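You operate a simulated robot arm through the tools that you are given. There is no shell and no other tool. Be economical: measure what you need, move in short steps, check, and stop when the job is done.

Carry out the task below with a simulated robot arm. There is one attempt and no reset: what you move stays moved.

TASK
Shut the yellow gate, push the green parcel up to it and weight it down.
Fine: black weight on top; green slider to PACKED.
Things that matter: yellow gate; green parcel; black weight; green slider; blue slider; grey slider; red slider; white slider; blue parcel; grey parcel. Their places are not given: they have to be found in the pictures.

It is judged by the outcome, as a careful person would: the job done as asked, and still so three seconds after it is handed in. It fails if anything else is knocked over, pushed out of place, dropped, spilled or broken.

THE ROBOT
A 7-joint arm with a two-finger parallel gripper, fixed in place. Base frame: the origin is at the foot of the arm, x ahead of it, y to its left, z up; the work surface is at about z = 0. Lengths are in cm, angles in degrees, forces in N, time in s.
With the tool pointing down near the work surface it reaches from about 22 to 58 cm from the base axis. Its first joint turns from -66.0 to 66.0 degrees. Payload 2.5 kg.
Tool frame: the origin (TCP) lies between the finger pads and is the grasp point; the fingertips stand 2.3 cm ahead of it; z points along the fingers, y is the line along which they close. The gripper opens to 9.4 cm. The fingers are 3.8 cm wide and 1 cm thick; the gripper's body (5.4 by 9.6 cm) begins 3.9 cm behind the TCP.
Orientation is that of the tool frame in the base frame, as a unit quaternion [x, y, z, w]. With the fingers straight down and closing along the base's y, the tool's x points along the base's -x, its y along +y and its z along -z.

THE INTERFACE
- The arm moves only by the tool send_rows. Its argument "steps" is a list of rows, each a list of 3 entries, a list of its own where there are three numbers: the shift along the tool's x, y, z in cm, then the turn, a rotation vector about the tool's x, y, z in degrees, then the gripper command, from -1 (shut) to 1 (fully open), values between in proportion. In form: [[[tx, ty, tz], [rx, ry, rz], grip], ...]. A call has 1 to 12 rows; each row shifts and turns the commanded pose from where the row before left it, along the tool's axes as they then stand. A row lasts 0.2 s, in which the tool goes at most 5 cm and 8.6 degrees; a call with a longer step from one row to the next is refused whole, and so is a gripper value outside its range. A pose out of reach is approached as far as the arm can. The call stops where the force on the tool passes 40 N (or 10 N more than at its start, if that is more) or the arm is blocked; 0.2 s more then pass. The fingers move at their own pace (about 10.8 cm/s each) and stop on an object; they squeeze with about 24 N. The grip force told is the motor's: it shows also when the fingers shut on nothing. Time passes only in rows, and 0.2 s behind the last, so rows that do not move let the fingers close. It gives the time, the measured TCP pose, the force on the tool (base axes), the opening and the grip force at its end, in the units of the frame above (readings bear some noise).
- Cameras (640 x 400 px; columns grow to the right, rows downward): "scene" is fixed at [13.32, -43.55, 52.56]; the picture's right is [0.58, -0.82, 0.00], its down [-0.50, -0.35, -0.79] and it looks along [0.64, 0.45, -0.62] (base axes); focal length 277 px, centre (320, 200). "wrist" rides on the gripper at [-3.9, 0, -4.4] in the tool frame; the picture's right is [0.00, -1.00, 0.00], its down [0.97, 0.00, -0.24] and it looks along [0.24, 0.00, 0.97] (tool axes); focal length 218 px, centre (320, 200).
- capture(camera): a new picture of that camera. No time passes.
- probe_pixels(camera, pixels): for up to 12 pixels [column, row] of the newest picture of that camera ("zoom" is the newest enlarged one), the place [x, y, z] in the base frame of the surface seen there, good to about 0.2 cm, but the place of the scene camera against the robot may be out by one fixed shift of up to 1.8 cm in any direction. No time passes.
- close_up(camera, box): a new picture of the part [left, top, right, bottom] of that camera's present view, enlarged. No time passes.
- finish_job(): hands the job in; it is judged then, once.

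Work in short steps. Measure before you move; look again where a grasp or a placing could have gone wrong, and mend it. You have 80 turns and 34 pictures in all, the two below and enlarged ones among them. Open the gripper and draw the arm clear of the work before you hand the job in, unless the task says otherwise; then end with one line.

The tools are called after "Request:" as a command line: name --argument value ..., lists and objects as JSON in quotes. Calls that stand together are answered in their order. send_rows: Moves the arm, as the interface text tells. Its arguments: {"type":"object","properties":{"steps":{"type":"array","items":{"type":"array"}}},"required":["steps"]} The other tools are called the same way: capture (camera) takes a picture; probe_pixels (camera, pixels) gives the place of the surface under pixels of a picture; close_up (camera, box) takes an enlarged picture of a part of a camera's view; finish_job () hands the job in.

At the start:

```text
time: 0.0
position: [45.22, 2.36, 33.15]
orientation: [-0.001, 1.0, -0.001, 0.001]
wrist_force: [0.2, -0.6, 0.7]
grip_width: 9.4
gripper_force: 0.1
```

scene: 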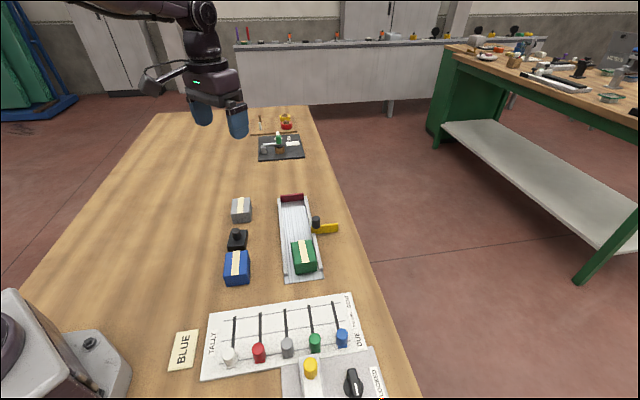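
wrist: 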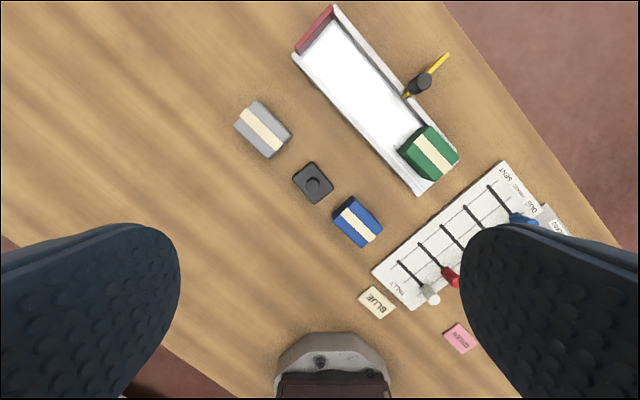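

The scene shows a channel with a red end stop, a yellow gate swung out at (325,228), the green parcel at (304,257), and the slider panel at (285,335). I'll enlarge these areas first.

Request:
close_up --camera "scene" --box '[160, 280, 400, 400]'

Request:
close_up --camera "scene" --box '[210, 180, 370, 290]'

Request:
close_up --camera "wrist" --box '[230, 0, 580, 360]'

```text
2.67 times, centred on (280, 340) of scene
```

zoom: 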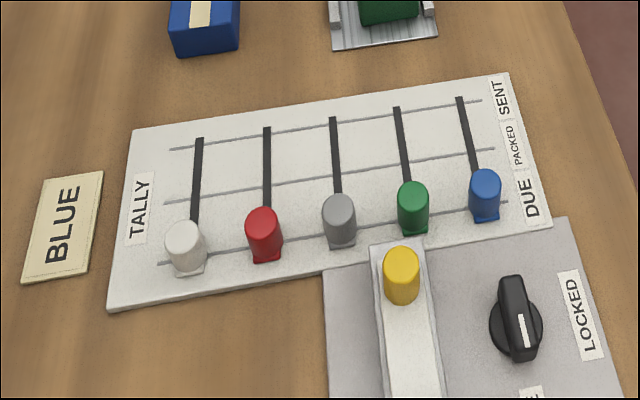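

```text
3.64 times, centred on (290, 235) of scene
```

zoom: 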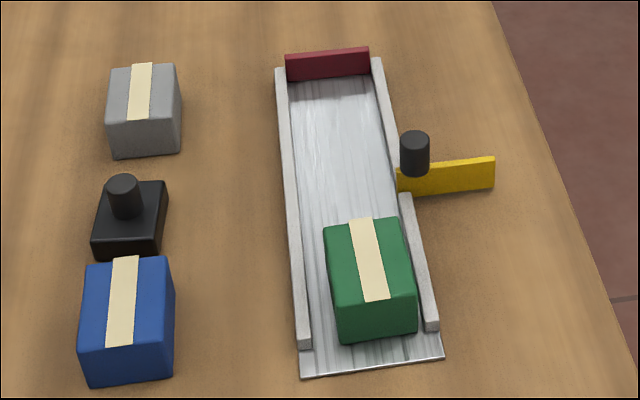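

```text
1.11 times, centred on (405, 180) of wrist
```

zoom: 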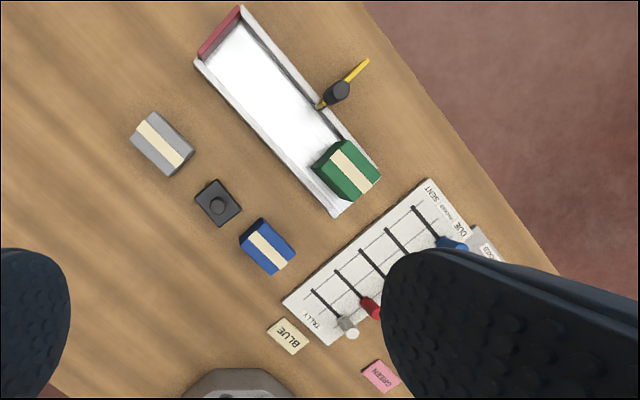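

Next I measure the main points through the wrist view, which has no fixed shift, and the same points in the scene view to find the scene camera's offset.

Request:
probe_pixels --camera "wrist" --pixels '[[420, 82], [447, 56], [405, 97], [433, 153], [313, 185], [325, 195], [297, 55], [417, 192], [335, 8], [365, 100], [445, 125], [374, 272]]'

Request:
probe_pixels --camera "scene" --pixels '[[316, 218], [304, 242], [237, 232], [230, 350], [259, 346], [287, 341], [315, 338], [342, 333], [310, 361], [353, 372], [285, 309], [310, 306]]'

Request:
probe_pixels --camera "wrist" --pixels '[[423, 135], [448, 170], [410, 155], [457, 158], [428, 182], [357, 222], [263, 128], [505, 163], [491, 186], [466, 206], [443, 227], [441, 146]]'

```text
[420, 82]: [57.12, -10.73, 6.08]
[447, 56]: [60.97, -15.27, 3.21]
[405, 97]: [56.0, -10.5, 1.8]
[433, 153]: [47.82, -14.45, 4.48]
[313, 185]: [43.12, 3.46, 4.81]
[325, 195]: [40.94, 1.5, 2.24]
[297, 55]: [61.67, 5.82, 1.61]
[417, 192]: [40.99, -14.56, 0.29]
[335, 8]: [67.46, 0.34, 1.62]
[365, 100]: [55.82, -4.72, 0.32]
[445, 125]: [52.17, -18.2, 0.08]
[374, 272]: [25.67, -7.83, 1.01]
```

```text
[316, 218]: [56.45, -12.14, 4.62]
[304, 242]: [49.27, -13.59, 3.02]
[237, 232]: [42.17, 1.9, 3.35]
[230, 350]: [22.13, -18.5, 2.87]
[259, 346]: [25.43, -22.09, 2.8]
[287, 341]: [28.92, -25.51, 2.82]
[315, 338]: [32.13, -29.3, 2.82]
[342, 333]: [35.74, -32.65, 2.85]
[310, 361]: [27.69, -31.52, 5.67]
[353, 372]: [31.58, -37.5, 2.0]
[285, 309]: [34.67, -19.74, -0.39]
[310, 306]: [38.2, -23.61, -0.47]
```

```text
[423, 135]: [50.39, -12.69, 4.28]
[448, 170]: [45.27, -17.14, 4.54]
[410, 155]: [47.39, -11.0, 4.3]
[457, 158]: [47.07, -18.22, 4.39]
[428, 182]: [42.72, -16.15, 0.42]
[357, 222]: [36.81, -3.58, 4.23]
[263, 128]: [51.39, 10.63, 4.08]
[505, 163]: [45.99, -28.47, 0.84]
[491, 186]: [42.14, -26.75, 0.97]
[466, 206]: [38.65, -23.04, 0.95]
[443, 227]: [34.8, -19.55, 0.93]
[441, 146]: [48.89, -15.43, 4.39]
```

Wrist probes put the channel axis at about 45° and the gate plate across it, stuck out through a gap in the right wall. I turn the tool 45° so it closes across the channel, then move over the slider panel and look.

Request:
send_rows --steps '[[[0, 0, 0], [0, 0, -7.5], 0], [[0, 0, 0], [0, 0, -7.5], 0], [[0, 0, 0], [0, 0, -7.5], 0], [[0, 0, 0], [0, 0, -7.5], 0], [[0, 0, 0], [0, 0, -7.5], 0], [[0, 0, 0], [0, 0, -7.5], 0], [[3.5, -1.8, 1], [0, 0, 0], 0], [[3.5, -1.8, 1], [0, 0, 0], 0], [[3.5, -1.8, 1], [0, 0, 0], 0], [[3.5, -1.8, 1], [0, 0, 0], 0], [[3.5, -1.8, 1], [0, 0, 0], 0], [[3.5, -1.8, 1], [0, 0, 0], -0.4]]'

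Request:
capture --camera "wrist"

```text
time: 2.6
position: [37.65, -20.48, 27.14]
orientation: [-0.384, 0.923, 0.001, 0.001]
wrist_force: [0.3, -0.4, 0.4]
grip_width: 2.85
gripper_force: 0.0
```

```text
28 pictures are left
```

wrist: 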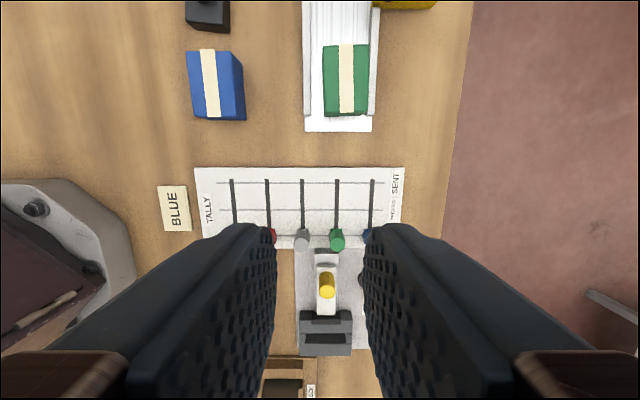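

The picture is now square with the fixtures. The green knob is at (337,237) and the green parcel at (346,80). I enlarge and measure.

Request:
close_up --camera "wrist" --box '[190, 160, 410, 300]'

Request:
probe_pixels --camera "wrist" --pixels '[[337, 235], [337, 182], [333, 209], [345, 209], [325, 47], [368, 45], [325, 114], [367, 114], [306, 125], [371, 125], [325, 276], [303, 236]]'

```text
2.86 times, centred on (300, 230) of wrist
```

zoom: 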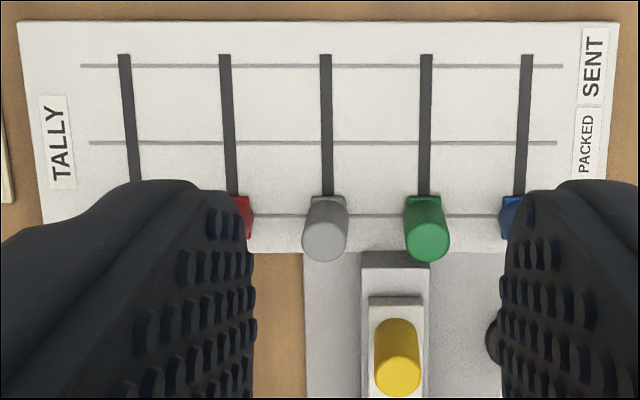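

```text
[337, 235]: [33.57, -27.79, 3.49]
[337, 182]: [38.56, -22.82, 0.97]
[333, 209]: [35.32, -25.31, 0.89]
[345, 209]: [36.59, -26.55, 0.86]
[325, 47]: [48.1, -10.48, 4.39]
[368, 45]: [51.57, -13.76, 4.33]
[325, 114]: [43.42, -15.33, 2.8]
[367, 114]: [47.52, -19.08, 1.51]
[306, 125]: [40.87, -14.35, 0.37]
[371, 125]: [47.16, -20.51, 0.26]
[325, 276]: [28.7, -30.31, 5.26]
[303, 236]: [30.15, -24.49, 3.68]
```

Request:
probe_pixels --camera "zoom" --pixels '[[428, 242], [428, 255], [414, 242], [442, 242], [411, 200], [442, 200], [410, 142], [442, 142], [380, 215], [470, 215], [426, 65], [398, 375]]'

Request:
probe_pixels --camera "wrist" --pixels '[[305, 60], [314, 60], [372, 60], [380, 60], [405, 4], [346, 80], [208, 5], [340, 20], [325, 80], [367, 80], [230, 5], [216, 30]]'

```text
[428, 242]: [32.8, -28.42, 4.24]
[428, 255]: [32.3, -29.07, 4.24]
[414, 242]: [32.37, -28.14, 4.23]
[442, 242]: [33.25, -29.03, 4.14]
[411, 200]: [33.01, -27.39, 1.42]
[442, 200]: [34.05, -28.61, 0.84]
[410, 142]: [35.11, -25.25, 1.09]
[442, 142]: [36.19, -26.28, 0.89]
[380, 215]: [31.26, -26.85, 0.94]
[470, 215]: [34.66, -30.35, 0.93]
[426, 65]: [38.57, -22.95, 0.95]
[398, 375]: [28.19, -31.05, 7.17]
```

```text
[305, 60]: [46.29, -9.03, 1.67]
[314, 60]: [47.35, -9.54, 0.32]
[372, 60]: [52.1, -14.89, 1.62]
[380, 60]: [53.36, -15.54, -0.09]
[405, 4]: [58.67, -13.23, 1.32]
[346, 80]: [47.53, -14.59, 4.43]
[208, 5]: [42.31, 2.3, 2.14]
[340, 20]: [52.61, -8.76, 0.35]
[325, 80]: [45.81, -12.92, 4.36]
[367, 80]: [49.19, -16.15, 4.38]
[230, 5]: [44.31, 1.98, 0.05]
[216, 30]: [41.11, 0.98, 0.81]
```

The green knob sits on DUE, with its centre at (32.8,-28.5) and its top at z 4.2. PACKED is at about (35.65,-25.8), 3.9 cm up the slot. Now I move up to look at the gate.

Request:
send_rows --steps '[[[-3.9, -1.2, 1.7], [0, 0, 0], -0.4], [[-3.9, -1.2, 1.7], [0, 0, 0], -0.4], [[-3.9, -1.2, 1.7], [0, 0, 0], -0.4], [[-3.9, -1.2, 1.7], [0, 0, 0], -0.4]]'

Request:
capture --camera "wrist"

```text
time: 3.6
position: [52.15, -12.47, 20.49]
orientation: [-0.383, 0.924, 0.0, 0.002]
wrist_force: [0.4, 1.1, -0.5]
grip_width: 2.82
gripper_force: 0.1
```

```text
26 pictures are left
```

wrist: 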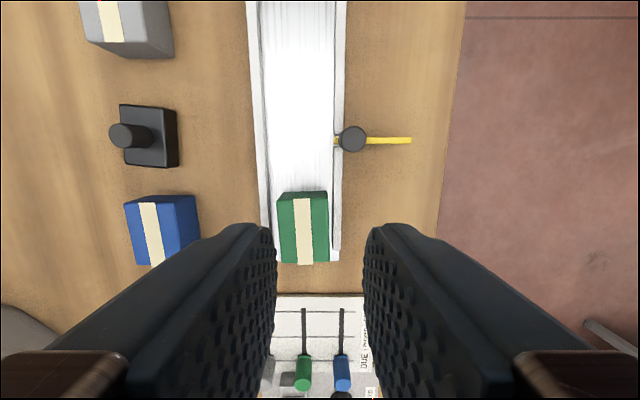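

The gate is a straight plate, with its knob at the inner end (352,139), ready to slide in. I measure it and the weight.

Request:
probe_pixels --camera "wrist" --pixels '[[353, 136], [341, 138], [365, 138], [353, 127], [353, 149], [410, 140], [337, 141], [262, 100], [335, 100], [340, 100], [338, 155], [380, 141]]'

Request:
probe_pixels --camera "wrist" --pixels '[[122, 135], [110, 135], [122, 124], [122, 147], [121, 107], [163, 109], [126, 163], [165, 163], [303, 195], [303, 260], [279, 225], [327, 225]]'

Request:
close_up --camera "wrist" --box '[240, 90, 430, 210]'

```text
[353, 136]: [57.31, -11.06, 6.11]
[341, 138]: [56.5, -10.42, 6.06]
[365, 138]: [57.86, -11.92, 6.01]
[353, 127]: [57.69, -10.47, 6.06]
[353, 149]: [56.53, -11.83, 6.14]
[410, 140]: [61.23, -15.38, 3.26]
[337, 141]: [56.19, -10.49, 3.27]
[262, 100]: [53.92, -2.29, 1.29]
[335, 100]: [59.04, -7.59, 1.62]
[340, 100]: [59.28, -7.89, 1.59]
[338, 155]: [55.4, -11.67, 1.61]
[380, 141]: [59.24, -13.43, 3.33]
```

```text
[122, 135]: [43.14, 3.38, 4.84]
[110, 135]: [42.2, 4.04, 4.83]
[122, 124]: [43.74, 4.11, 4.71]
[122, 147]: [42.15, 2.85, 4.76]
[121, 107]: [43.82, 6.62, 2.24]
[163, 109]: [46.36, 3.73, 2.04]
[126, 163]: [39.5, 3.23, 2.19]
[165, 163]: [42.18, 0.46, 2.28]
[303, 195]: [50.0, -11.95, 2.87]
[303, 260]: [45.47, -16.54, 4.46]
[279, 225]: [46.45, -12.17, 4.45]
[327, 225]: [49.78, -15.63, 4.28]
```

```text
3.33 times, centred on (335, 150) of wrist
```

zoom: 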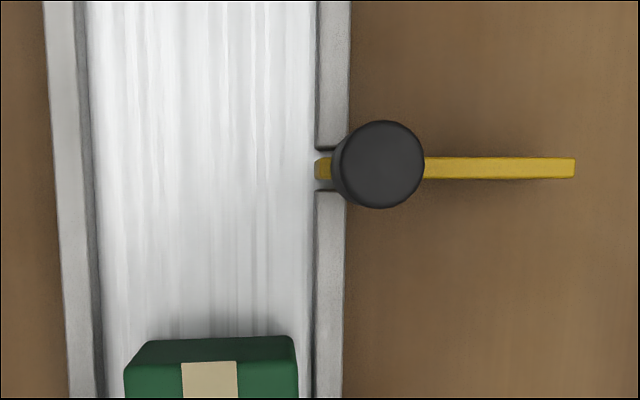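

The gate knob centre is at about (57.15,-11.15), top z 6.1, and the plate top is z 3.3. The plate slides along (-0.71,+0.71). I approach above the knob with the fingers half open.

Request:
send_rows --steps '[[[-2.2, -1.3, 3], [0, 0, 0], 0], [[-2.27, -1.3, 3], [0, 0, 0], 0], [[0, 0, 3], [0, 0, 0], 0]]'

```text
time: 4.4
position: [57.34, -11.17, 11.25]
orientation: [-0.383, 0.924, 0.0, 0.0]
wrist_force: [0.4, -0.6, 0.8]
grip_width: 4.69
gripper_force: 0.0
```

Reach is fine, so I descend to z about 5.9, keeping the tips above the plate.

Request:
send_rows --steps '[[[0.1, 0.1, 2.7], [0, 0, 0], 0], [[0, 0, 2.6], [0, 0, 0], 0], [[0, 0, 0], [0, 0, 0], -0.4], [[0, 0, 0], [0, 0, 0], -0.7], [[0, 0, 0], [0, 0, 0], -0.7]]'

```text
time: 5.6
position: [57.2, -11.54, 5.95]
orientation: [-0.382, 0.924, 0.0, 0.0]
wrist_force: [1.2, 0.1, -1.1]
grip_width: 2.1
gripper_force: 44.9
```

The knob is gripped (2.1 cm). I slide the gate inward along tool +y in small steps.

Request:
send_rows --steps '[[[0, 0.6, 0], [0, 0, 0], -0.7], [[0, 0.6, 0], [0, 0, 0], -0.7], [[0, 0.6, 0], [0, 0, 0], -0.7], [[0, 0.6, 0], [0, 0, 0], -0.7], [[0, 0.6, 0], [0, 0, 0], -0.7], [[0, 0.6, 0], [0, 0, 0], -0.7], [[0, 0.6, 0], [0, 0, 0], -0.7], [[0, 0.6, 0], [0, 0, 0], -0.7]]'

Request:
close_up --camera "scene" --box '[210, 180, 370, 290]'

```text
time: 7.4
position: [53.7, -7.99, 6.05]
orientation: [-0.382, 0.924, 0.0, -0.002]
wrist_force: [-17.1, -16.9, 9.9]
grip_width: 2.09
gripper_force: 44.9
```

```text
3.64 times, centred on (290, 235) of scene
```

zoom: 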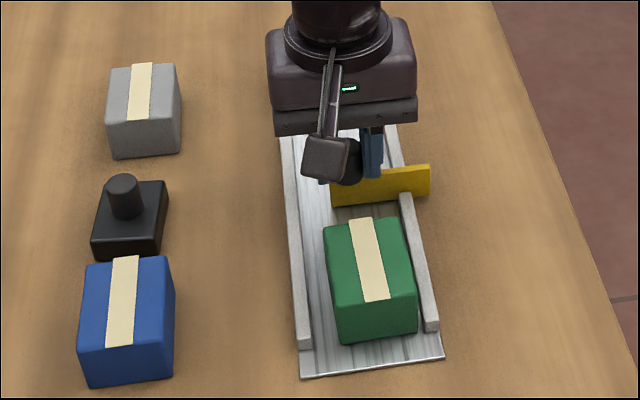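

The gate is about 5 cm in and slides well. There is a side load of about 24 N along the channel, so I ease off toward tool +x and continue until it stops.

Request:
send_rows --steps '[[[0.15, 0, 0], [0, 0, 0], -0.7], [[0.05, 0.3, 0], [0, 0, 0], -0.7], [[0.05, 0.3, 0], [0, 0, 0], -0.7], [[0, 0.3, 0], [0, 0, 0], -0.7]]'

```text
time: 8.4
position: [52.88, -7.19, 5.93]
orientation: [-0.384, 0.923, 0.0, 0.001]
wrist_force: [-6.3, -7.0, -5.7]
grip_width: 2.12
gripper_force: 44.6
```

Request:
send_rows --steps '[[[0.04, 0.2, 0], [0, 0, 0], -0.7], [[0.04, 0.2, 0], [0, 0, 0], -0.7], [[0.0, 0.2, 0], [0, 0, 0], -0.7]]'

Request:
capture --camera "wrist"

Request:
close_up --camera "scene" --box '[210, 180, 370, 290]'

```text
time: 9.2
position: [52.36, -6.73, 6.03]
orientation: [-0.383, 0.924, 0.001, 0.0]
wrist_force: [2.2, 2.6, -15.0]
grip_width: 2.12
gripper_force: 45.3
```

```text
23 pictures are left
```

wrist: 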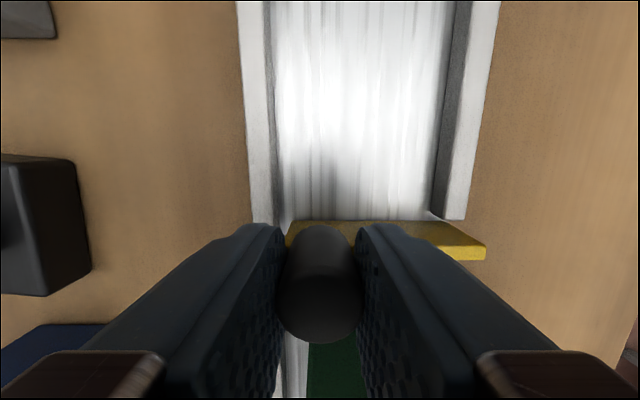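

```text
3.64 times, centred on (290, 235) of scene
```

zoom: 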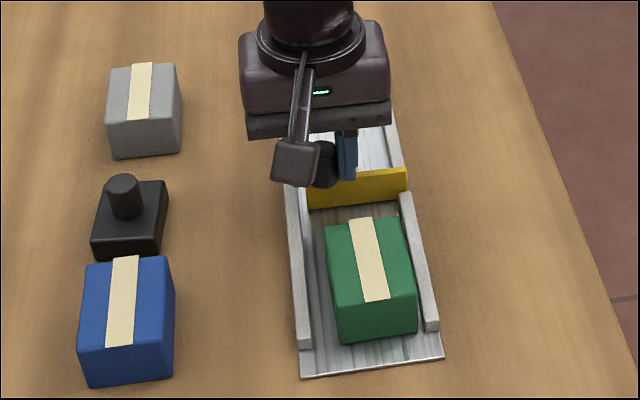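

The plate's inner end is close to the left wall but not yet touching. I continue gently.

Request:
send_rows --steps '[[[0.0, 0.2, 0], [0, 0, 0], -0.7], [[0.0, 0.2, 0], [0, 0, 0], -0.7], [[0.0, 0.2, 0], [0, 0, 0], -0.7], [[0, 0, 0], [0, 0, 0], -0.7]]'

```text
time: 10.2
position: [52.15, -6.52, 6.04]
orientation: [-0.383, 0.924, 0.0, 0.004]
wrist_force: [5.9, -0.6, -6.3]
grip_width: 2.1
gripper_force: 45.1
stopped in row 4: the force on the tool passed its limit (the readings are from after the stop); the commanded pose is now the measured one
```

The gate hit its stop after 7.1 cm of travel, so it is shut. I release, rise and look.

Request:
send_rows --steps '[[[0, 0, 0], [0, 0, 0], -0.3], [[0, 0, 0], [0, 0, 0], -0.2], [[0, 0, -3], [0, 0, 0], -0.2], [[2, 0, -4], [0, 0, 0], -0.4], [[3, 0, -3], [0, 0, 0], -0.4], [[3, 0, 0], [0, 0, 0], -0.4]]'

Request:
capture --camera "wrist"

```text
time: 11.6
position: [46.39, -12.02, 16.19]
orientation: [-0.383, 0.924, 0.0, 0.003]
wrist_force: [0.8, -0.4, 0.0]
grip_width: 2.83
gripper_force: 0.1
```

```text
21 pictures are left
```

wrist: 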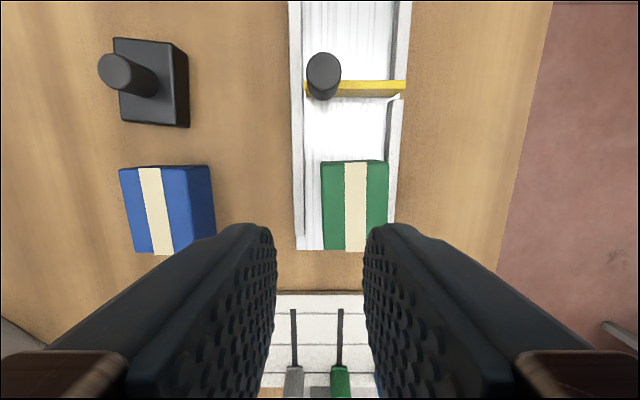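

The gate is across the channel. I re-measure the gate face, its knob, the parcel and the wall inner faces before pushing.

Request:
probe_pixels --camera "wrist" --pixels '[[322, 68], [340, 70], [322, 95], [337, 92], [375, 92], [400, 92], [325, 164], [386, 164], [322, 245], [384, 210], [304, 180], [390, 180]]'

Request:
close_up --camera "wrist" --box '[280, 40, 420, 260]'

```text
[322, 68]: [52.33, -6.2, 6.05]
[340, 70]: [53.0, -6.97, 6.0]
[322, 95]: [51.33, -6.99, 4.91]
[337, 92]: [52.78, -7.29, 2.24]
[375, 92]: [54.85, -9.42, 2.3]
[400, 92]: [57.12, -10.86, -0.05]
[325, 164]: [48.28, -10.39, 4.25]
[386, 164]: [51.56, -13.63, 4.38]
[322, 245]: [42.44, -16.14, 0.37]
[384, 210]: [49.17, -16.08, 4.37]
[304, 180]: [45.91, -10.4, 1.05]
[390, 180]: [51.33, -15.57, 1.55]
```

```text
1.82 times, centred on (350, 150) of wrist
```

zoom: 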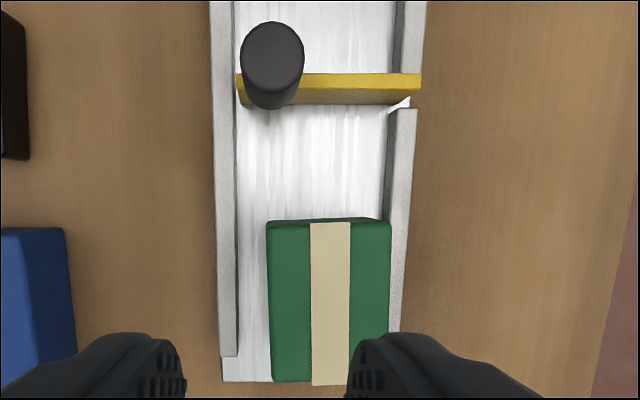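

Request:
probe_pixels --camera "zoom" --pixels '[[270, 95], [270, 104], [270, 108], [244, 80], [245, 90], [302, 75], [300, 85], [292, 97], [388, 280], [268, 280], [328, 384], [386, 150]]'

```text
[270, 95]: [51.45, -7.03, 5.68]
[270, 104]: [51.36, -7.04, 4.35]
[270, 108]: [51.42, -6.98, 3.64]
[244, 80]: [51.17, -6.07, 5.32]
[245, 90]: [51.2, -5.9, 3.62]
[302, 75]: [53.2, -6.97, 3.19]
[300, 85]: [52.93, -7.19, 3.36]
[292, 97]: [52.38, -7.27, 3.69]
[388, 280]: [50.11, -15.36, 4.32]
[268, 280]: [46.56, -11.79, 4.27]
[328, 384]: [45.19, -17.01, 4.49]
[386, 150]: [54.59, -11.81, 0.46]
```

The gate knob protrudes about 0.75 cm in front of the plate, on the left. I'll grip the parcel lightly across its width, centre (47.7,-14.3), slide it to the right wall so it clears the knob, then slide it forward to the gate. Down over it first.

Request:
send_rows --steps '[[[0.7, -2.5, 0], [0, 0, 0], 0.55], [[0, 0, 4], [0, 0, 0], 0.55], [[0, 0, 4], [0, 0, 0], 0.55], [[0, 0, 2], [0, 0, 0], 0.55], [[0, 0, 1.7], [0, 0, 0], 0.55]]'

Request:
close_up --camera "scene" --box '[190, 170, 370, 300]'

```text
time: 12.8
position: [47.95, -14.41, 4.44]
orientation: [-0.383, 0.924, -0.001, 0.004]
wrist_force: [0.4, -0.9, 0.3]
grip_width: 7.26
gripper_force: 0.0
```

```text
3.08 times, centred on (280, 235) of scene
```

zoom: 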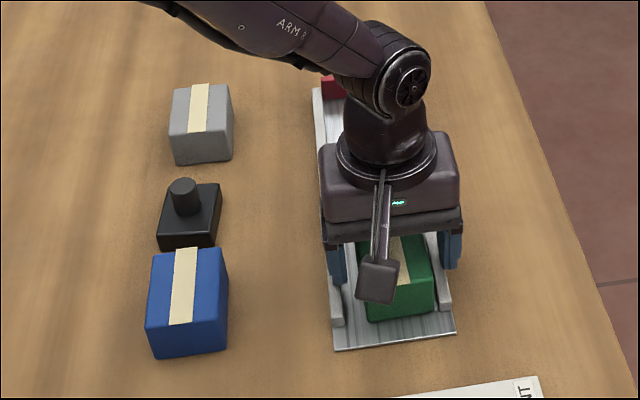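

The fingers straddle the parcel cleanly. I close them and slide it right by about 0.75.

Request:
send_rows --steps '[[[0, 0, 0], [0, 0, 0], 0.2], [[0, 0, 0], [0, 0, 0], -0.1], [[0, 0, 0], [0, 0, 0], -0.1], [[0, -0.4, 0], [0, 0, 0], -0.1], [[0, -0.3, 0], [0, 0, 0], -0.1]]'

```text
time: 14.0
position: [48.21, -14.83, 4.38]
orientation: [-0.383, 0.924, 0.004, 0.0]
wrist_force: [-24.1, 12.9, 22.6]
grip_width: 5.19
gripper_force: 23.7
```

The parcel is against the right wall. I back off slightly and slide it forward along the channel (tool -x).

Request:
send_rows --steps '[[[0, 0.15, 0], [0, 0, 0], -0.1], [[-0.6, 0, 0], [0, 0, 0], -0.1], [[-0.6, 0, 0], [0, 0, 0], -0.1], [[-0.6, 0, 0], [0, 0, 0], -0.1], [[-0.6, 0, 0], [0, 0, 0], -0.1], [[-0.6, 0, 0], [0, 0, 0], -0.1], [[-0.6, 0, 0], [0, 0, 0], -0.1]]'

```text
time: 15.6
position: [50.81, -12.2, 4.31]
orientation: [-0.383, 0.924, -0.001, 0.004]
wrist_force: [-6.1, 3.9, -1.1]
grip_width: 5.16
gripper_force: 24.4
```

Request:
send_rows --steps '[[[-0.4, 0, 0], [0, 0, 0], -0.1], [[-0.4, 0, 0], [0, 0, 0], -0.1], [[-0.3, 0, 0], [0, 0, 0], -0.1], [[-0.2, 0, 0], [0, 0, 0], -0.1]]'

Request:
capture --camera "wrist"

```text
time: 16.6
position: [51.49, -11.39, 4.43]
orientation: [-0.383, 0.924, -0.001, 0.002]
wrist_force: [-7.9, -1.1, 3.9]
grip_width: 5.17
gripper_force: 23.8
```

```text
18 pictures are left
```

wrist: 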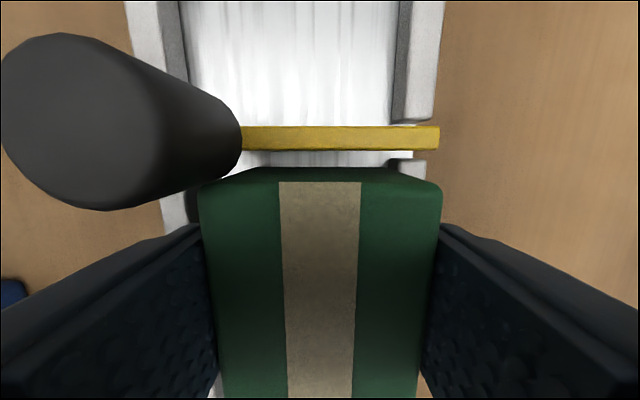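

A small gap remains between the parcel front (row 170) and the plate (row 148). I keep sliding in 0.2 cm steps.

Request:
send_rows --steps '[[[-0.2, 0, 0], [0, 0, 0], -0.1], [[-0.2, 0, 0], [0, 0, 0], -0.1], [[-0.2, 0, 0], [0, 0, 0], -0.1], [[0, 0, 0], [0, 0, 0], -0.1]]'

Request:
capture --camera "wrist"

```text
time: 17.6
position: [51.99, -11.02, 4.21]
orientation: [-0.383, 0.924, 0.0, 0.002]
wrist_force: [-16.5, -9.5, 1.7]
grip_width: 5.17
gripper_force: 24.2
```

```text
17 pictures are left
```

wrist: 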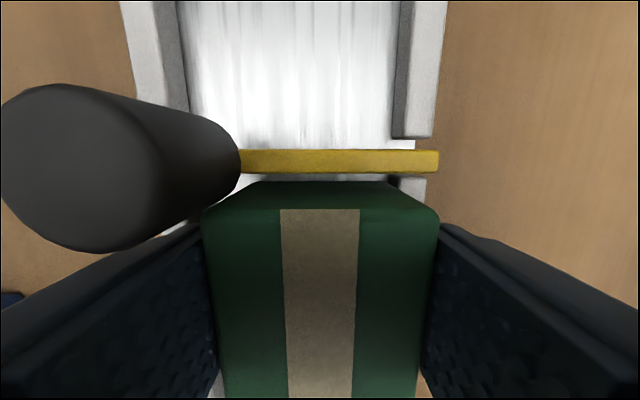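

Request:
probe_pixels --camera "wrist" --pixels '[[330, 171], [330, 176], [330, 183], [330, 205], [240, 150], [225, 195], [240, 186], [380, 183], [210, 215], [430, 212]]'

Request:
close_up --camera "wrist" --box '[180, 110, 460, 260]'

```text
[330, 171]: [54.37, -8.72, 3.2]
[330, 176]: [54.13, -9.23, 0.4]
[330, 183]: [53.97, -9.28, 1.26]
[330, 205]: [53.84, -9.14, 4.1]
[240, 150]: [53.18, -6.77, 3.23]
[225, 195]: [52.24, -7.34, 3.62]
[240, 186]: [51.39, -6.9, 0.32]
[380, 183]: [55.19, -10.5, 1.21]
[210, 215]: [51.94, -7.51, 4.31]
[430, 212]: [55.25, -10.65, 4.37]
```

```text
2.29 times, centred on (320, 185) of wrist
```

zoom: 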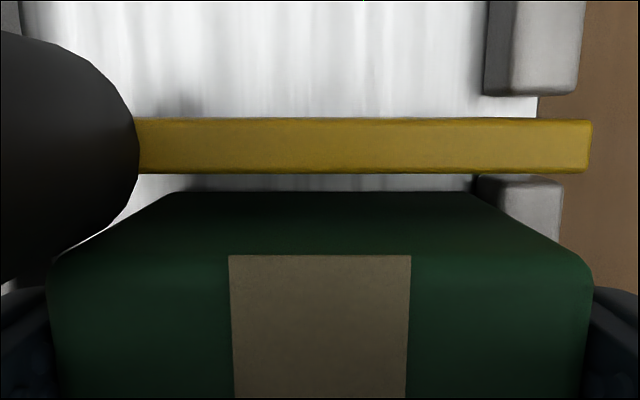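

The parcel's left edge (v≈42.0) is catching the knob, leaving a gap of about 0.5 cm. I back up a little, press it further to the right wall and slide forward again.

Request:
send_rows --steps '[[[0.5, 0, 0], [0, 0, 0], -0.15], [[0.4, 0, 0], [0, 0, 0], -0.15], [[0, -0.2, 0], [0, 0, 0], -0.15], [[0, -0.15, 0], [0, 0, 0], -0.15], [[-0.3, 0, 0], [0, 0, 0], -0.15], [[-0.3, 0, 0], [0, 0, 0], -0.15], [[-0.3, 0, 0], [0, 0, 0], -0.15]]'

Request:
close_up --camera "wrist" --box '[180, 110, 460, 260]'

```text
time: 18.9
position: [51.66, -11.32, 4.28]
orientation: [-0.383, 0.924, 0.005, -0.003]
wrist_force: [-3.4, 1.3, 4.0]
grip_width: 5.18
gripper_force: 24.1
stopped in row 6: the force on the tool passed its limit (the readings are from after the stop); the commanded pose is now the measured one
```

```text
2.29 times, centred on (320, 185) of wrist
```

zoom: 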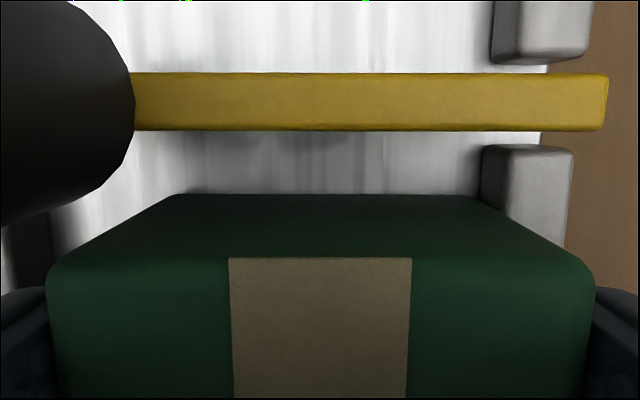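

The right wall is already touching at v≈44.5, so the knob sets the limit. I release, move behind the parcel and push it squarely forward until it stops on the gate.

Request:
send_rows --steps '[[[0, 0, 0], [0, 0, 0], 0.3], [[0, 0, 0], [0, 0, 0], 0.4], [[0, 0, -3], [0, 0, 0], 0.4], [[0, 0, -3], [0, 0, 0], 0.0], [[3.5, 0, 0], [0, 0, 0], -0.4], [[3.6, 0, 0], [0, 0, 0], -0.4], [[0, 0, 3.5], [0, 0, 0], -0.4], [[0, 0, 3.2], [0, 0, 0], -0.4]]'

Request:
close_up --camera "scene" --box '[190, 170, 370, 300]'

```text
time: 20.7
position: [46.91, -16.76, 3.81]
orientation: [-0.383, 0.924, 0.002, -0.002]
wrist_force: [-13.7, 1.0, 32.7]
grip_width: 2.34
gripper_force: 0.0
```

```text
3.08 times, centred on (280, 235) of scene
```

zoom: 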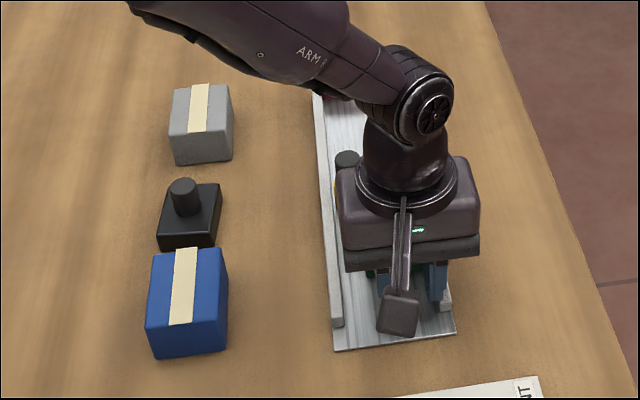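

The right finger has touched the wall top (z force 33 N). I lift a little, shift 1.3 cm left to the channel centre, close up more and go down.

Request:
send_rows --steps '[[[0, 0, -1.0], [0, 0, 0], -0.5], [[0, 1.2, 0], [0, 0, 0], -0.5], [[0, 0, 0.6], [0, 0, 0], -0.5], [[0, 0, 0.7], [0, 0, 0], -0.5]]'

```text
time: 21.7
position: [45.86, -15.64, 3.18]
orientation: [-0.384, 0.923, 0.005, -0.003]
wrist_force: [-0.3, -0.4, 0.6]
grip_width: 2.36
gripper_force: 0.1
```

Clear now. I push forward.

Request:
send_rows --steps '[[[-0.5, 0, 0], [0, 0, 0], -0.5], [[-0.5, 0, 0], [0, 0, 0], -0.5], [[-0.4, 0, 0], [0, 0, 0], -0.5], [[-0.3, 0, 0], [0, 0, 0], -0.5], [[-0.3, 0, 0], [0, 0, 0], -0.5], [[-0.3, 0, 0], [0, 0, 0], -0.5], [[-0.2, 0, 0], [0, 0, 0], -0.5], [[-0.2, 0, 0], [0, 0, 0], -0.5], [[-0.2, 0, 0], [0, 0, 0], -0.5]]'

Request:
capture --camera "wrist"

```text
time: 23.0
position: [46.66, -14.68, 3.06]
orientation: [-0.382, 0.924, 0.003, -0.011]
wrist_force: [-4.8, -1.0, 2.5]
grip_width: 2.4
gripper_force: 0.1
stopped in row 6: the force on the tool passed its limit (the readings are from after the stop); the commanded pose is now the measured one
```

```text
13 pictures are left
```

wrist: 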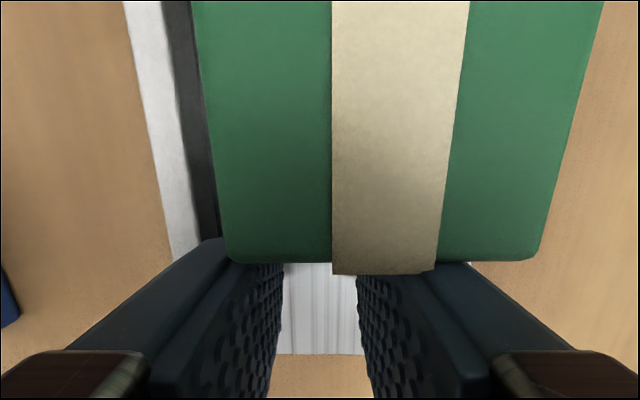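

Blocked by more than 40 N. I rise and look at where the parcel front stands against the gate.

Request:
send_rows --steps '[[[0.3, 0, 0], [0, 0, 0], -0.5], [[0, 0, -4], [0, 0, 0], -0.5], [[0, 0, -4], [0, 0, 0], -0.5], [[0, 0, -4], [0, 0, 0], -0.5]]'

Request:
capture --camera "wrist"

```text
time: 24.0
position: [46.86, -15.06, 15.67]
orientation: [-0.382, 0.924, 0.004, -0.01]
wrist_force: [-0.1, 0.2, 0.9]
grip_width: 2.33
gripper_force: 0.1
```

```text
12 pictures are left
```

wrist: 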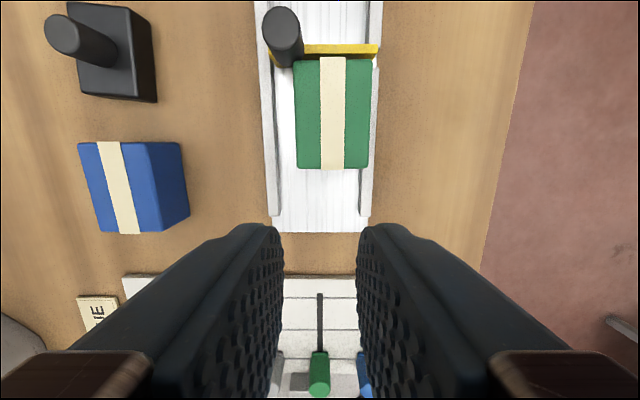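

Request:
close_up --camera "wrist" --box '[250, 0, 400, 100]'

Request:
probe_pixels --camera "wrist" --pixels '[[298, 65], [368, 65], [332, 60], [360, 50], [310, 50], [298, 163], [366, 163], [332, 166], [297, 110], [369, 110], [333, 112], [280, 62]]'

```text
4.00 times, centred on (325, 50) of wrist
```

zoom: 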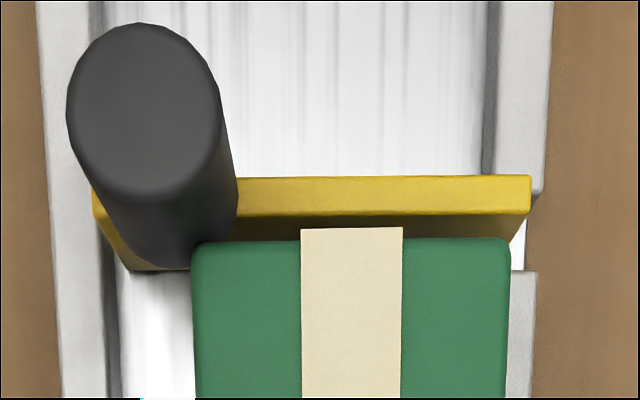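

```text
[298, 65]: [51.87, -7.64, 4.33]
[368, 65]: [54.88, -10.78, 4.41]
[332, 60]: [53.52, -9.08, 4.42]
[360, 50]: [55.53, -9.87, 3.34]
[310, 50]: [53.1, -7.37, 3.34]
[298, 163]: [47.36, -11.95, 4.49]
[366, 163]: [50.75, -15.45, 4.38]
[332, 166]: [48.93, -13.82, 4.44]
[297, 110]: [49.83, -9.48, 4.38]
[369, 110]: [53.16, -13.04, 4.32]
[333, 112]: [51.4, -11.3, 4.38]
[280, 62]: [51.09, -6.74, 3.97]
```

The parcel is square in the channel, touching the gate assembly at its knob, with its front at u≈31.5. Now the weight: I move over its knob at (43.0,3.5) and correct a 1.2° tilt on the way.

Request:
send_rows --steps '[[[-2.6, 3.96, 0], [0.87, -0.87, 0], 0], [[-2.6, 3.96, 0], [0, 0, 0], 0], [[-2.6, 3.96, 0], [0, 0, 0], 0], [[-2.6, 3.96, 0], [0, 0, 0], 0], [[0, 0, 4.5], [0, 0, 0], 0]]'

Request:
capture --camera "wrist"

```text
time: 25.2
position: [43.11, 3.87, 10.62]
orientation: [-0.382, 0.924, -0.001, 0.001]
wrist_force: [-0.3, 0.6, -0.1]
grip_width: 4.69
gripper_force: 0.1
```

```text
10 pictures are left
```

wrist: 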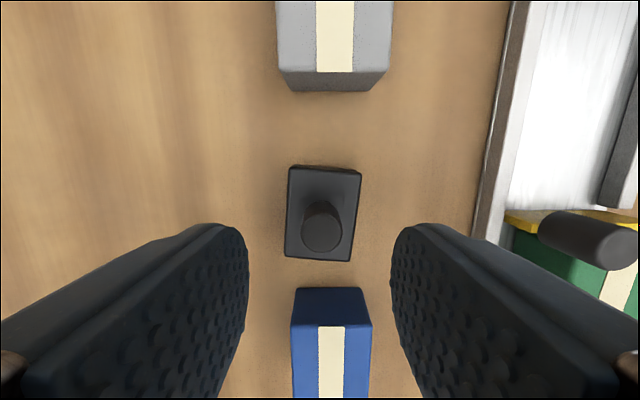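

Request:
probe_pixels --camera "wrist" --pixels '[[322, 233], [304, 233], [341, 233], [322, 250], [322, 218], [290, 170], [359, 176], [286, 255], [349, 259], [324, 290]]'

```text
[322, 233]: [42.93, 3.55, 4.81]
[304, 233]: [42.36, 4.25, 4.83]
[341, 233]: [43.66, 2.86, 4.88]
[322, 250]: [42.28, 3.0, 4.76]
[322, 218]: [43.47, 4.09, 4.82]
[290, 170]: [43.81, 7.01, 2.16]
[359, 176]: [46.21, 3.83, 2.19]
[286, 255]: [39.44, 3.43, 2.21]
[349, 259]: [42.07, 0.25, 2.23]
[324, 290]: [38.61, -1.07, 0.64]
```

The knob centre is (42.95,3.55). I go down to z 4.75 with the tips just above the block, and close.

Request:
send_rows --steps '[[[0.34, -0.11, 3], [0, 0, 0], 0], [[0, 0, 2], [0, 0, 0], 0], [[0, 0, 0.85], [0, 0, 0], 0], [[0, 0, 0], [0, 0, 0], -0.5], [[0, 0, 0], [0, 0, 0], -0.9], [[0, 0, 0], [0, 0, 0], -0.9], [[0, 0, -1], [0, 0, 0], -0.9], [[0, 0, -2], [0, 0, 0], -0.9]]'

```text
time: 27.0
position: [42.81, 3.39, 7.59]
orientation: [-0.381, 0.925, -0.001, 0.0]
wrist_force: [0.3, -0.9, -5.0]
grip_width: 2.18
gripper_force: 23.7
```

The weight is lifted (5 N). I raise it and carry it over the parcel centre, aiming for (51.15,-11.7).

Request:
send_rows --steps '[[[0, 0, -3], [0, 0, 0], -0.9], [[0, 0, -3], [0, 0, 0], -0.9], [[0.8, -2.76, 0], [0, 0, 0], -0.9], [[0.8, -2.76, 0], [0, 0, 0], -0.9], [[0.8, -2.76, 0], [0, 0, 0], -0.9], [[0.8, -2.76, 0], [0, 0, 0], -0.9], [[0.8, -2.76, 0], [0, 0, 0], -0.9], [[0.77, -2.77, 0], [0, 0, 0], -0.9], [[0, 0, 0], [0, 0, 0], -0.9]]'

Request:
capture --camera "wrist"

```text
time: 29.0
position: [51.16, -11.71, 13.79]
orientation: [-0.381, 0.924, -0.001, 0.0]
wrist_force: [0.2, -1.0, -4.2]
grip_width: 2.16
gripper_force: 24.2
```

```text
9 pictures are left
```

wrist: 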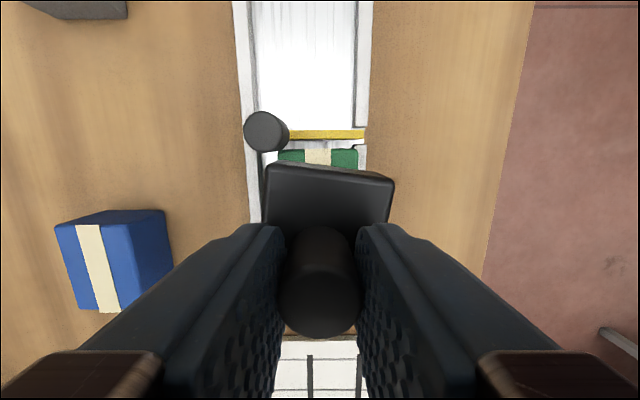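

The weight hangs level but yawed about 5°. I turn it square and lower it to just above the parcel, where contact is expected at TCP z≈9.0.

Request:
send_rows --steps '[[[0, 0, 1.5], [0, 0, -5], -0.9], [[0, 0, 1.5], [0, 0, 0], -0.9], [[0, 0, 1.2], [0, 0, 0], -0.9], [[0, 0, 0.2], [0, 0, 0], -0.9], [[0, 0, 0.2], [0, 0, 0], -0.9]]'

```text
time: 30.2
position: [51.07, -11.78, 9.29]
orientation: [-0.421, 0.907, -0.002, 0.001]
wrist_force: [-2.5, -0.2, 0.3]
grip_width: 2.15
gripper_force: 23.5
```

The load has come off, so it is touching. I ease down slightly more, then release and rise.

Request:
send_rows --steps '[[[0, 0, 0.1], [0, 0, 0], -0.9], [[0, 0, 0], [0, 0, 0], -0.9]]'

Request:
close_up --camera "scene" --box '[210, 150, 370, 280]'

```text
time: 30.8
position: [51.36, -11.86, 9.23]
orientation: [-0.421, 0.907, -0.003, 0.001]
wrist_force: [-9.5, -0.6, 18.5]
grip_width: 2.13
gripper_force: 23.8
```

```text
3.08 times, centred on (290, 215) of scene
```

zoom: 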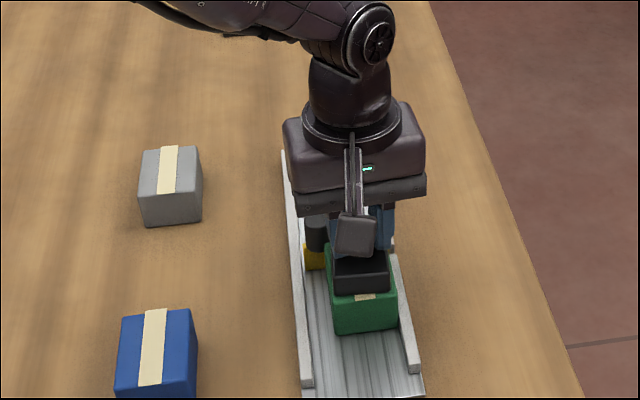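

The weight rests on the parcel. I relieve the pressure, release and rise, undoing the 5° turn.

Request:
send_rows --steps '[[[0, 0, -0.1], [0, 0, 0], -0.9], [[0, 0, 0], [0, 0, 0], -0.4], [[0, 0, 0], [0, 0, 0], -0.2], [[0, 0, -3], [0, 0, 0], -0.2], [[0, 0, -4], [0, 0, 0], -0.2], [[4, 0, -2], [0, 0, 5], -0.4], [[4, 0, 0], [0, 0, 0], -0.4]]'

Request:
capture --camera "wrist"

```text
time: 32.4
position: [45.81, -17.37, 18.21]
orientation: [-0.381, 0.925, 0.0, 0.0]
wrist_force: [0.3, 0.3, -0.1]
grip_width: 2.81
gripper_force: 0.1
```

```text
7 pictures are left
```

wrist: 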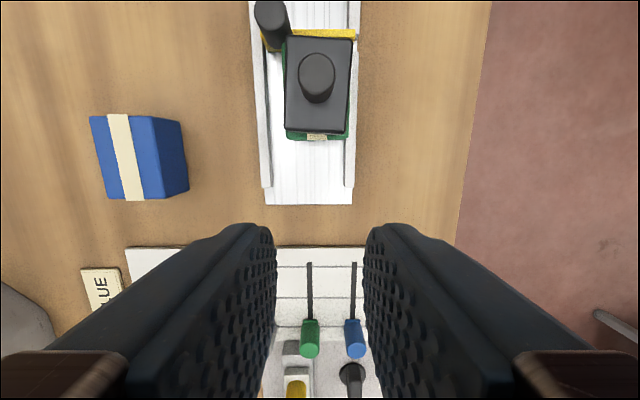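

The weight is centred on the parcel. Before working at the slider I check how low the camera box on the -u side of the gripper hangs, because the yellow console knob (z 7) is there.

Request:
capture --camera "scene"

```text
6 pictures are left
```

scene: 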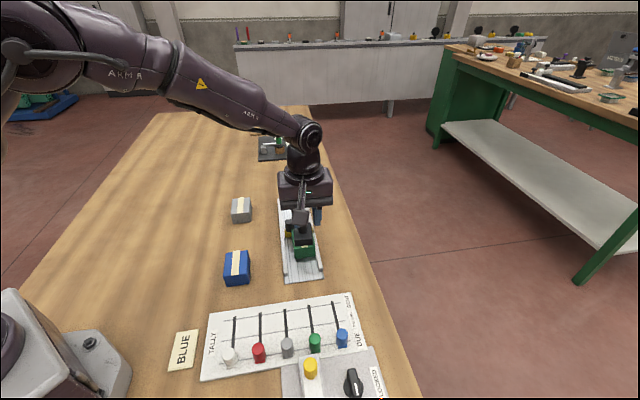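

Request:
probe_pixels --camera "scene" --pixels '[[296, 216], [304, 216], [300, 224], [300, 228], [302, 200], [300, 213], [318, 218], [300, 190]]'

```text
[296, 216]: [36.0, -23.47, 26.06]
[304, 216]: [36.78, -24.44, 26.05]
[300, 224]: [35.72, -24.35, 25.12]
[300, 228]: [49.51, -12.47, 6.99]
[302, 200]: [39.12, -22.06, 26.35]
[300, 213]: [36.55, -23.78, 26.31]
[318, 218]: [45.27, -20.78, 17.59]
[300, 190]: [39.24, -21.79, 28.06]
```

The box hangs about 7 cm above TCP level, so it will clear the console. I move over the green slider knob at (32.8,-28.55).

Request:
send_rows --steps '[[[4.26, 0.33, 0], [0, 0, 0], -0.28], [[4.26, 0.33, 0], [0, 0, 0], -0.28], [[4.26, 0.33, 0], [0, 0, 0], -0.28], [[4.28, 0.33, 0], [0, 0, 0], -0.28], [[0, 0, 4.5], [0, 0, 0], -0.28], [[0, 0, 4.5], [0, 0, 0], -0.28], [[0, 0, 0], [0, 0, 0], -0.28]]'

Request:
capture --camera "wrist"

```text
time: 34.0
position: [32.7, -28.77, 8.96]
orientation: [-0.381, 0.925, -0.002, 0.001]
wrist_force: [-0.3, -0.4, -1.2]
grip_width: 3.37
gripper_force: 0.1
```

```text
5 pictures are left
```

wrist: 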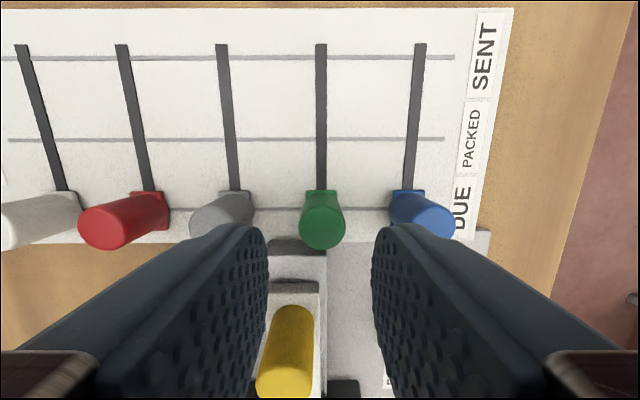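

Request:
probe_pixels --camera "wrist" --pixels '[[322, 228], [303, 228], [341, 228], [312, 139], [330, 139], [275, 209], [365, 209], [322, 200], [321, 57]]'

```text
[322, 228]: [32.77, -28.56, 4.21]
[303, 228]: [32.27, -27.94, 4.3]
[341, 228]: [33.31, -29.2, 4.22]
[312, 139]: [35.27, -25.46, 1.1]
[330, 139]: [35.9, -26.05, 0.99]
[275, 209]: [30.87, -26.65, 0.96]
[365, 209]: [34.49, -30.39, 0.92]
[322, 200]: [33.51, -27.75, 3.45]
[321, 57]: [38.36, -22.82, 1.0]
```

The knob is at (32.77,-28.56), on DUE. PACKED is 4.0 cm up the slot. I descend and grip.

Request:
send_rows --steps '[[[-0.2, 0.1, 2.5], [0, 0, 0], -0.28], [[0, 0, 2.6], [0, 0, 0], -0.28], [[0, 0, 0], [0, 0, 0], -0.6], [[0, 0, 0], [0, 0, 0], -0.8], [[0, 0, 0], [0, 0, 0], -0.8]]'

```text
time: 35.2
position: [32.91, -28.64, 4.09]
orientation: [-0.381, 0.924, -0.006, 0.003]
wrist_force: [19.4, -17.8, -1.7]
grip_width: 2.09
gripper_force: 44.6
```

Gripped, with some sideways load toward +v. I relieve it and slide 3.9 cm up the slot.

Request:
send_rows --steps '[[[0, -0.1, 0], [0, 0, 0], -0.8], [[-0.5, 0, 0], [0, 0, 0], -0.8], [[-0.5, 0, 0], [0, 0, 0], -0.8], [[-0.5, 0, 0], [0, 0, 0], -0.8], [[-0.5, 0, 0], [0, 0, 0], -0.8], [[-0.5, 0, 0], [0, 0, 0], -0.8], [[-0.5, 0, 0], [0, 0, 0], -0.8], [[-0.5, 0, 0], [0, 0, 0], -0.8], [[-0.4, 0, 0], [0, 0, 0], -0.8], [[0, 0, 0], [0, 0, 0], -0.8]]'

Request:
capture --camera "wrist"

```text
time: 37.5
position: [35.8, -25.83, 4.25]
orientation: [-0.382, 0.924, -0.001, 0.001]
wrist_force: [1.0, -0.5, 1.7]
grip_width: 2.06
gripper_force: 45.6
stopped in row 10: the force on the tool passed its limit (the readings are from after the stop); the commanded pose is now the measured one
```

```text
4 pictures are left
```

wrist: 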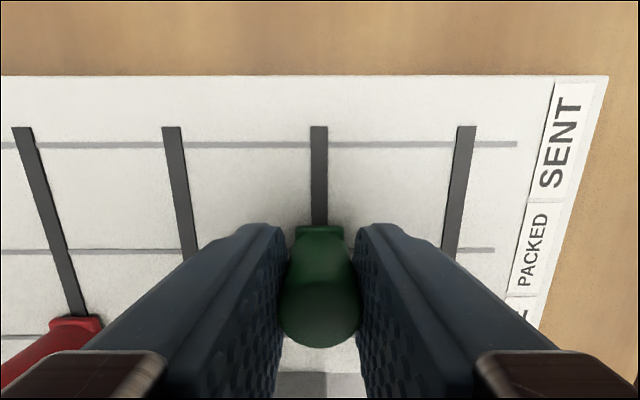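

The knob moved about 4.0 cm and stands by the PACKED line. I release, rise and check.

Request:
send_rows --steps '[[[0, 0, 0], [0, 0, 0], -0.45], [[0, 0, 0], [0, 0, 0], -0.28], [[0, 0, -2.5], [0, 0, 0], -0.28], [[0, 0, -4], [0, 0, 0], -0.28], [[3, 0, -4], [0, 0, 0], -0.28], [[0, 0, -4], [0, 0, 0], -0.28], [[0, 0, -4], [0, 0, 0], -0.28], [[0, 0, -4], [0, 0, 0], -0.28]]'

Request:
capture --camera "wrist"

```text
time: 39.3
position: [33.74, -27.73, 26.65]
orientation: [-0.381, 0.924, -0.001, 0.001]
wrist_force: [0.4, -0.3, 0.4]
grip_width: 3.41
gripper_force: 0.1
```

```text
3 pictures are left
```

wrist: 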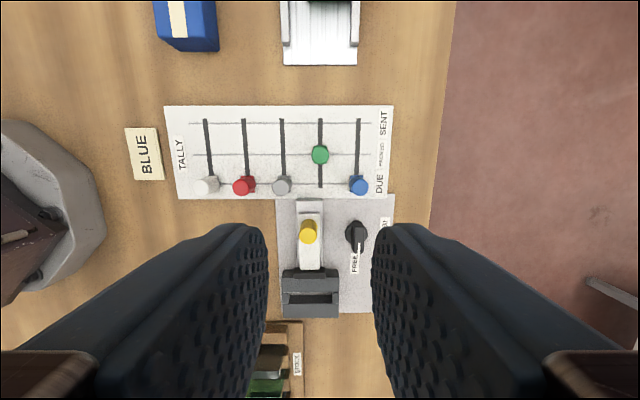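

The green knob sits on the PACKED line and the others are unmoved on DUE. I measure it and check the whole scene once more.

Request:
probe_pixels --camera "wrist" --pixels '[[320, 155], [308, 154], [333, 154], [359, 187]]'

Request:
close_up --camera "scene" --box '[160, 160, 400, 400]'

```text
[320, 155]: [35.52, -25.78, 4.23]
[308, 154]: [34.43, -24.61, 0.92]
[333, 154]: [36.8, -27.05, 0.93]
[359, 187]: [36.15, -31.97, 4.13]
```

```text
1.67 times, centred on (280, 280) of scene
```

zoom: 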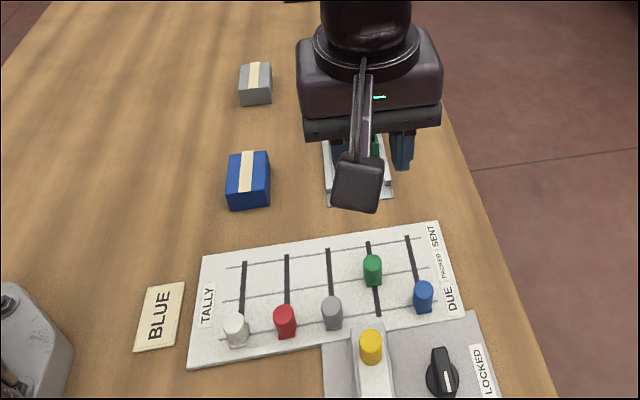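

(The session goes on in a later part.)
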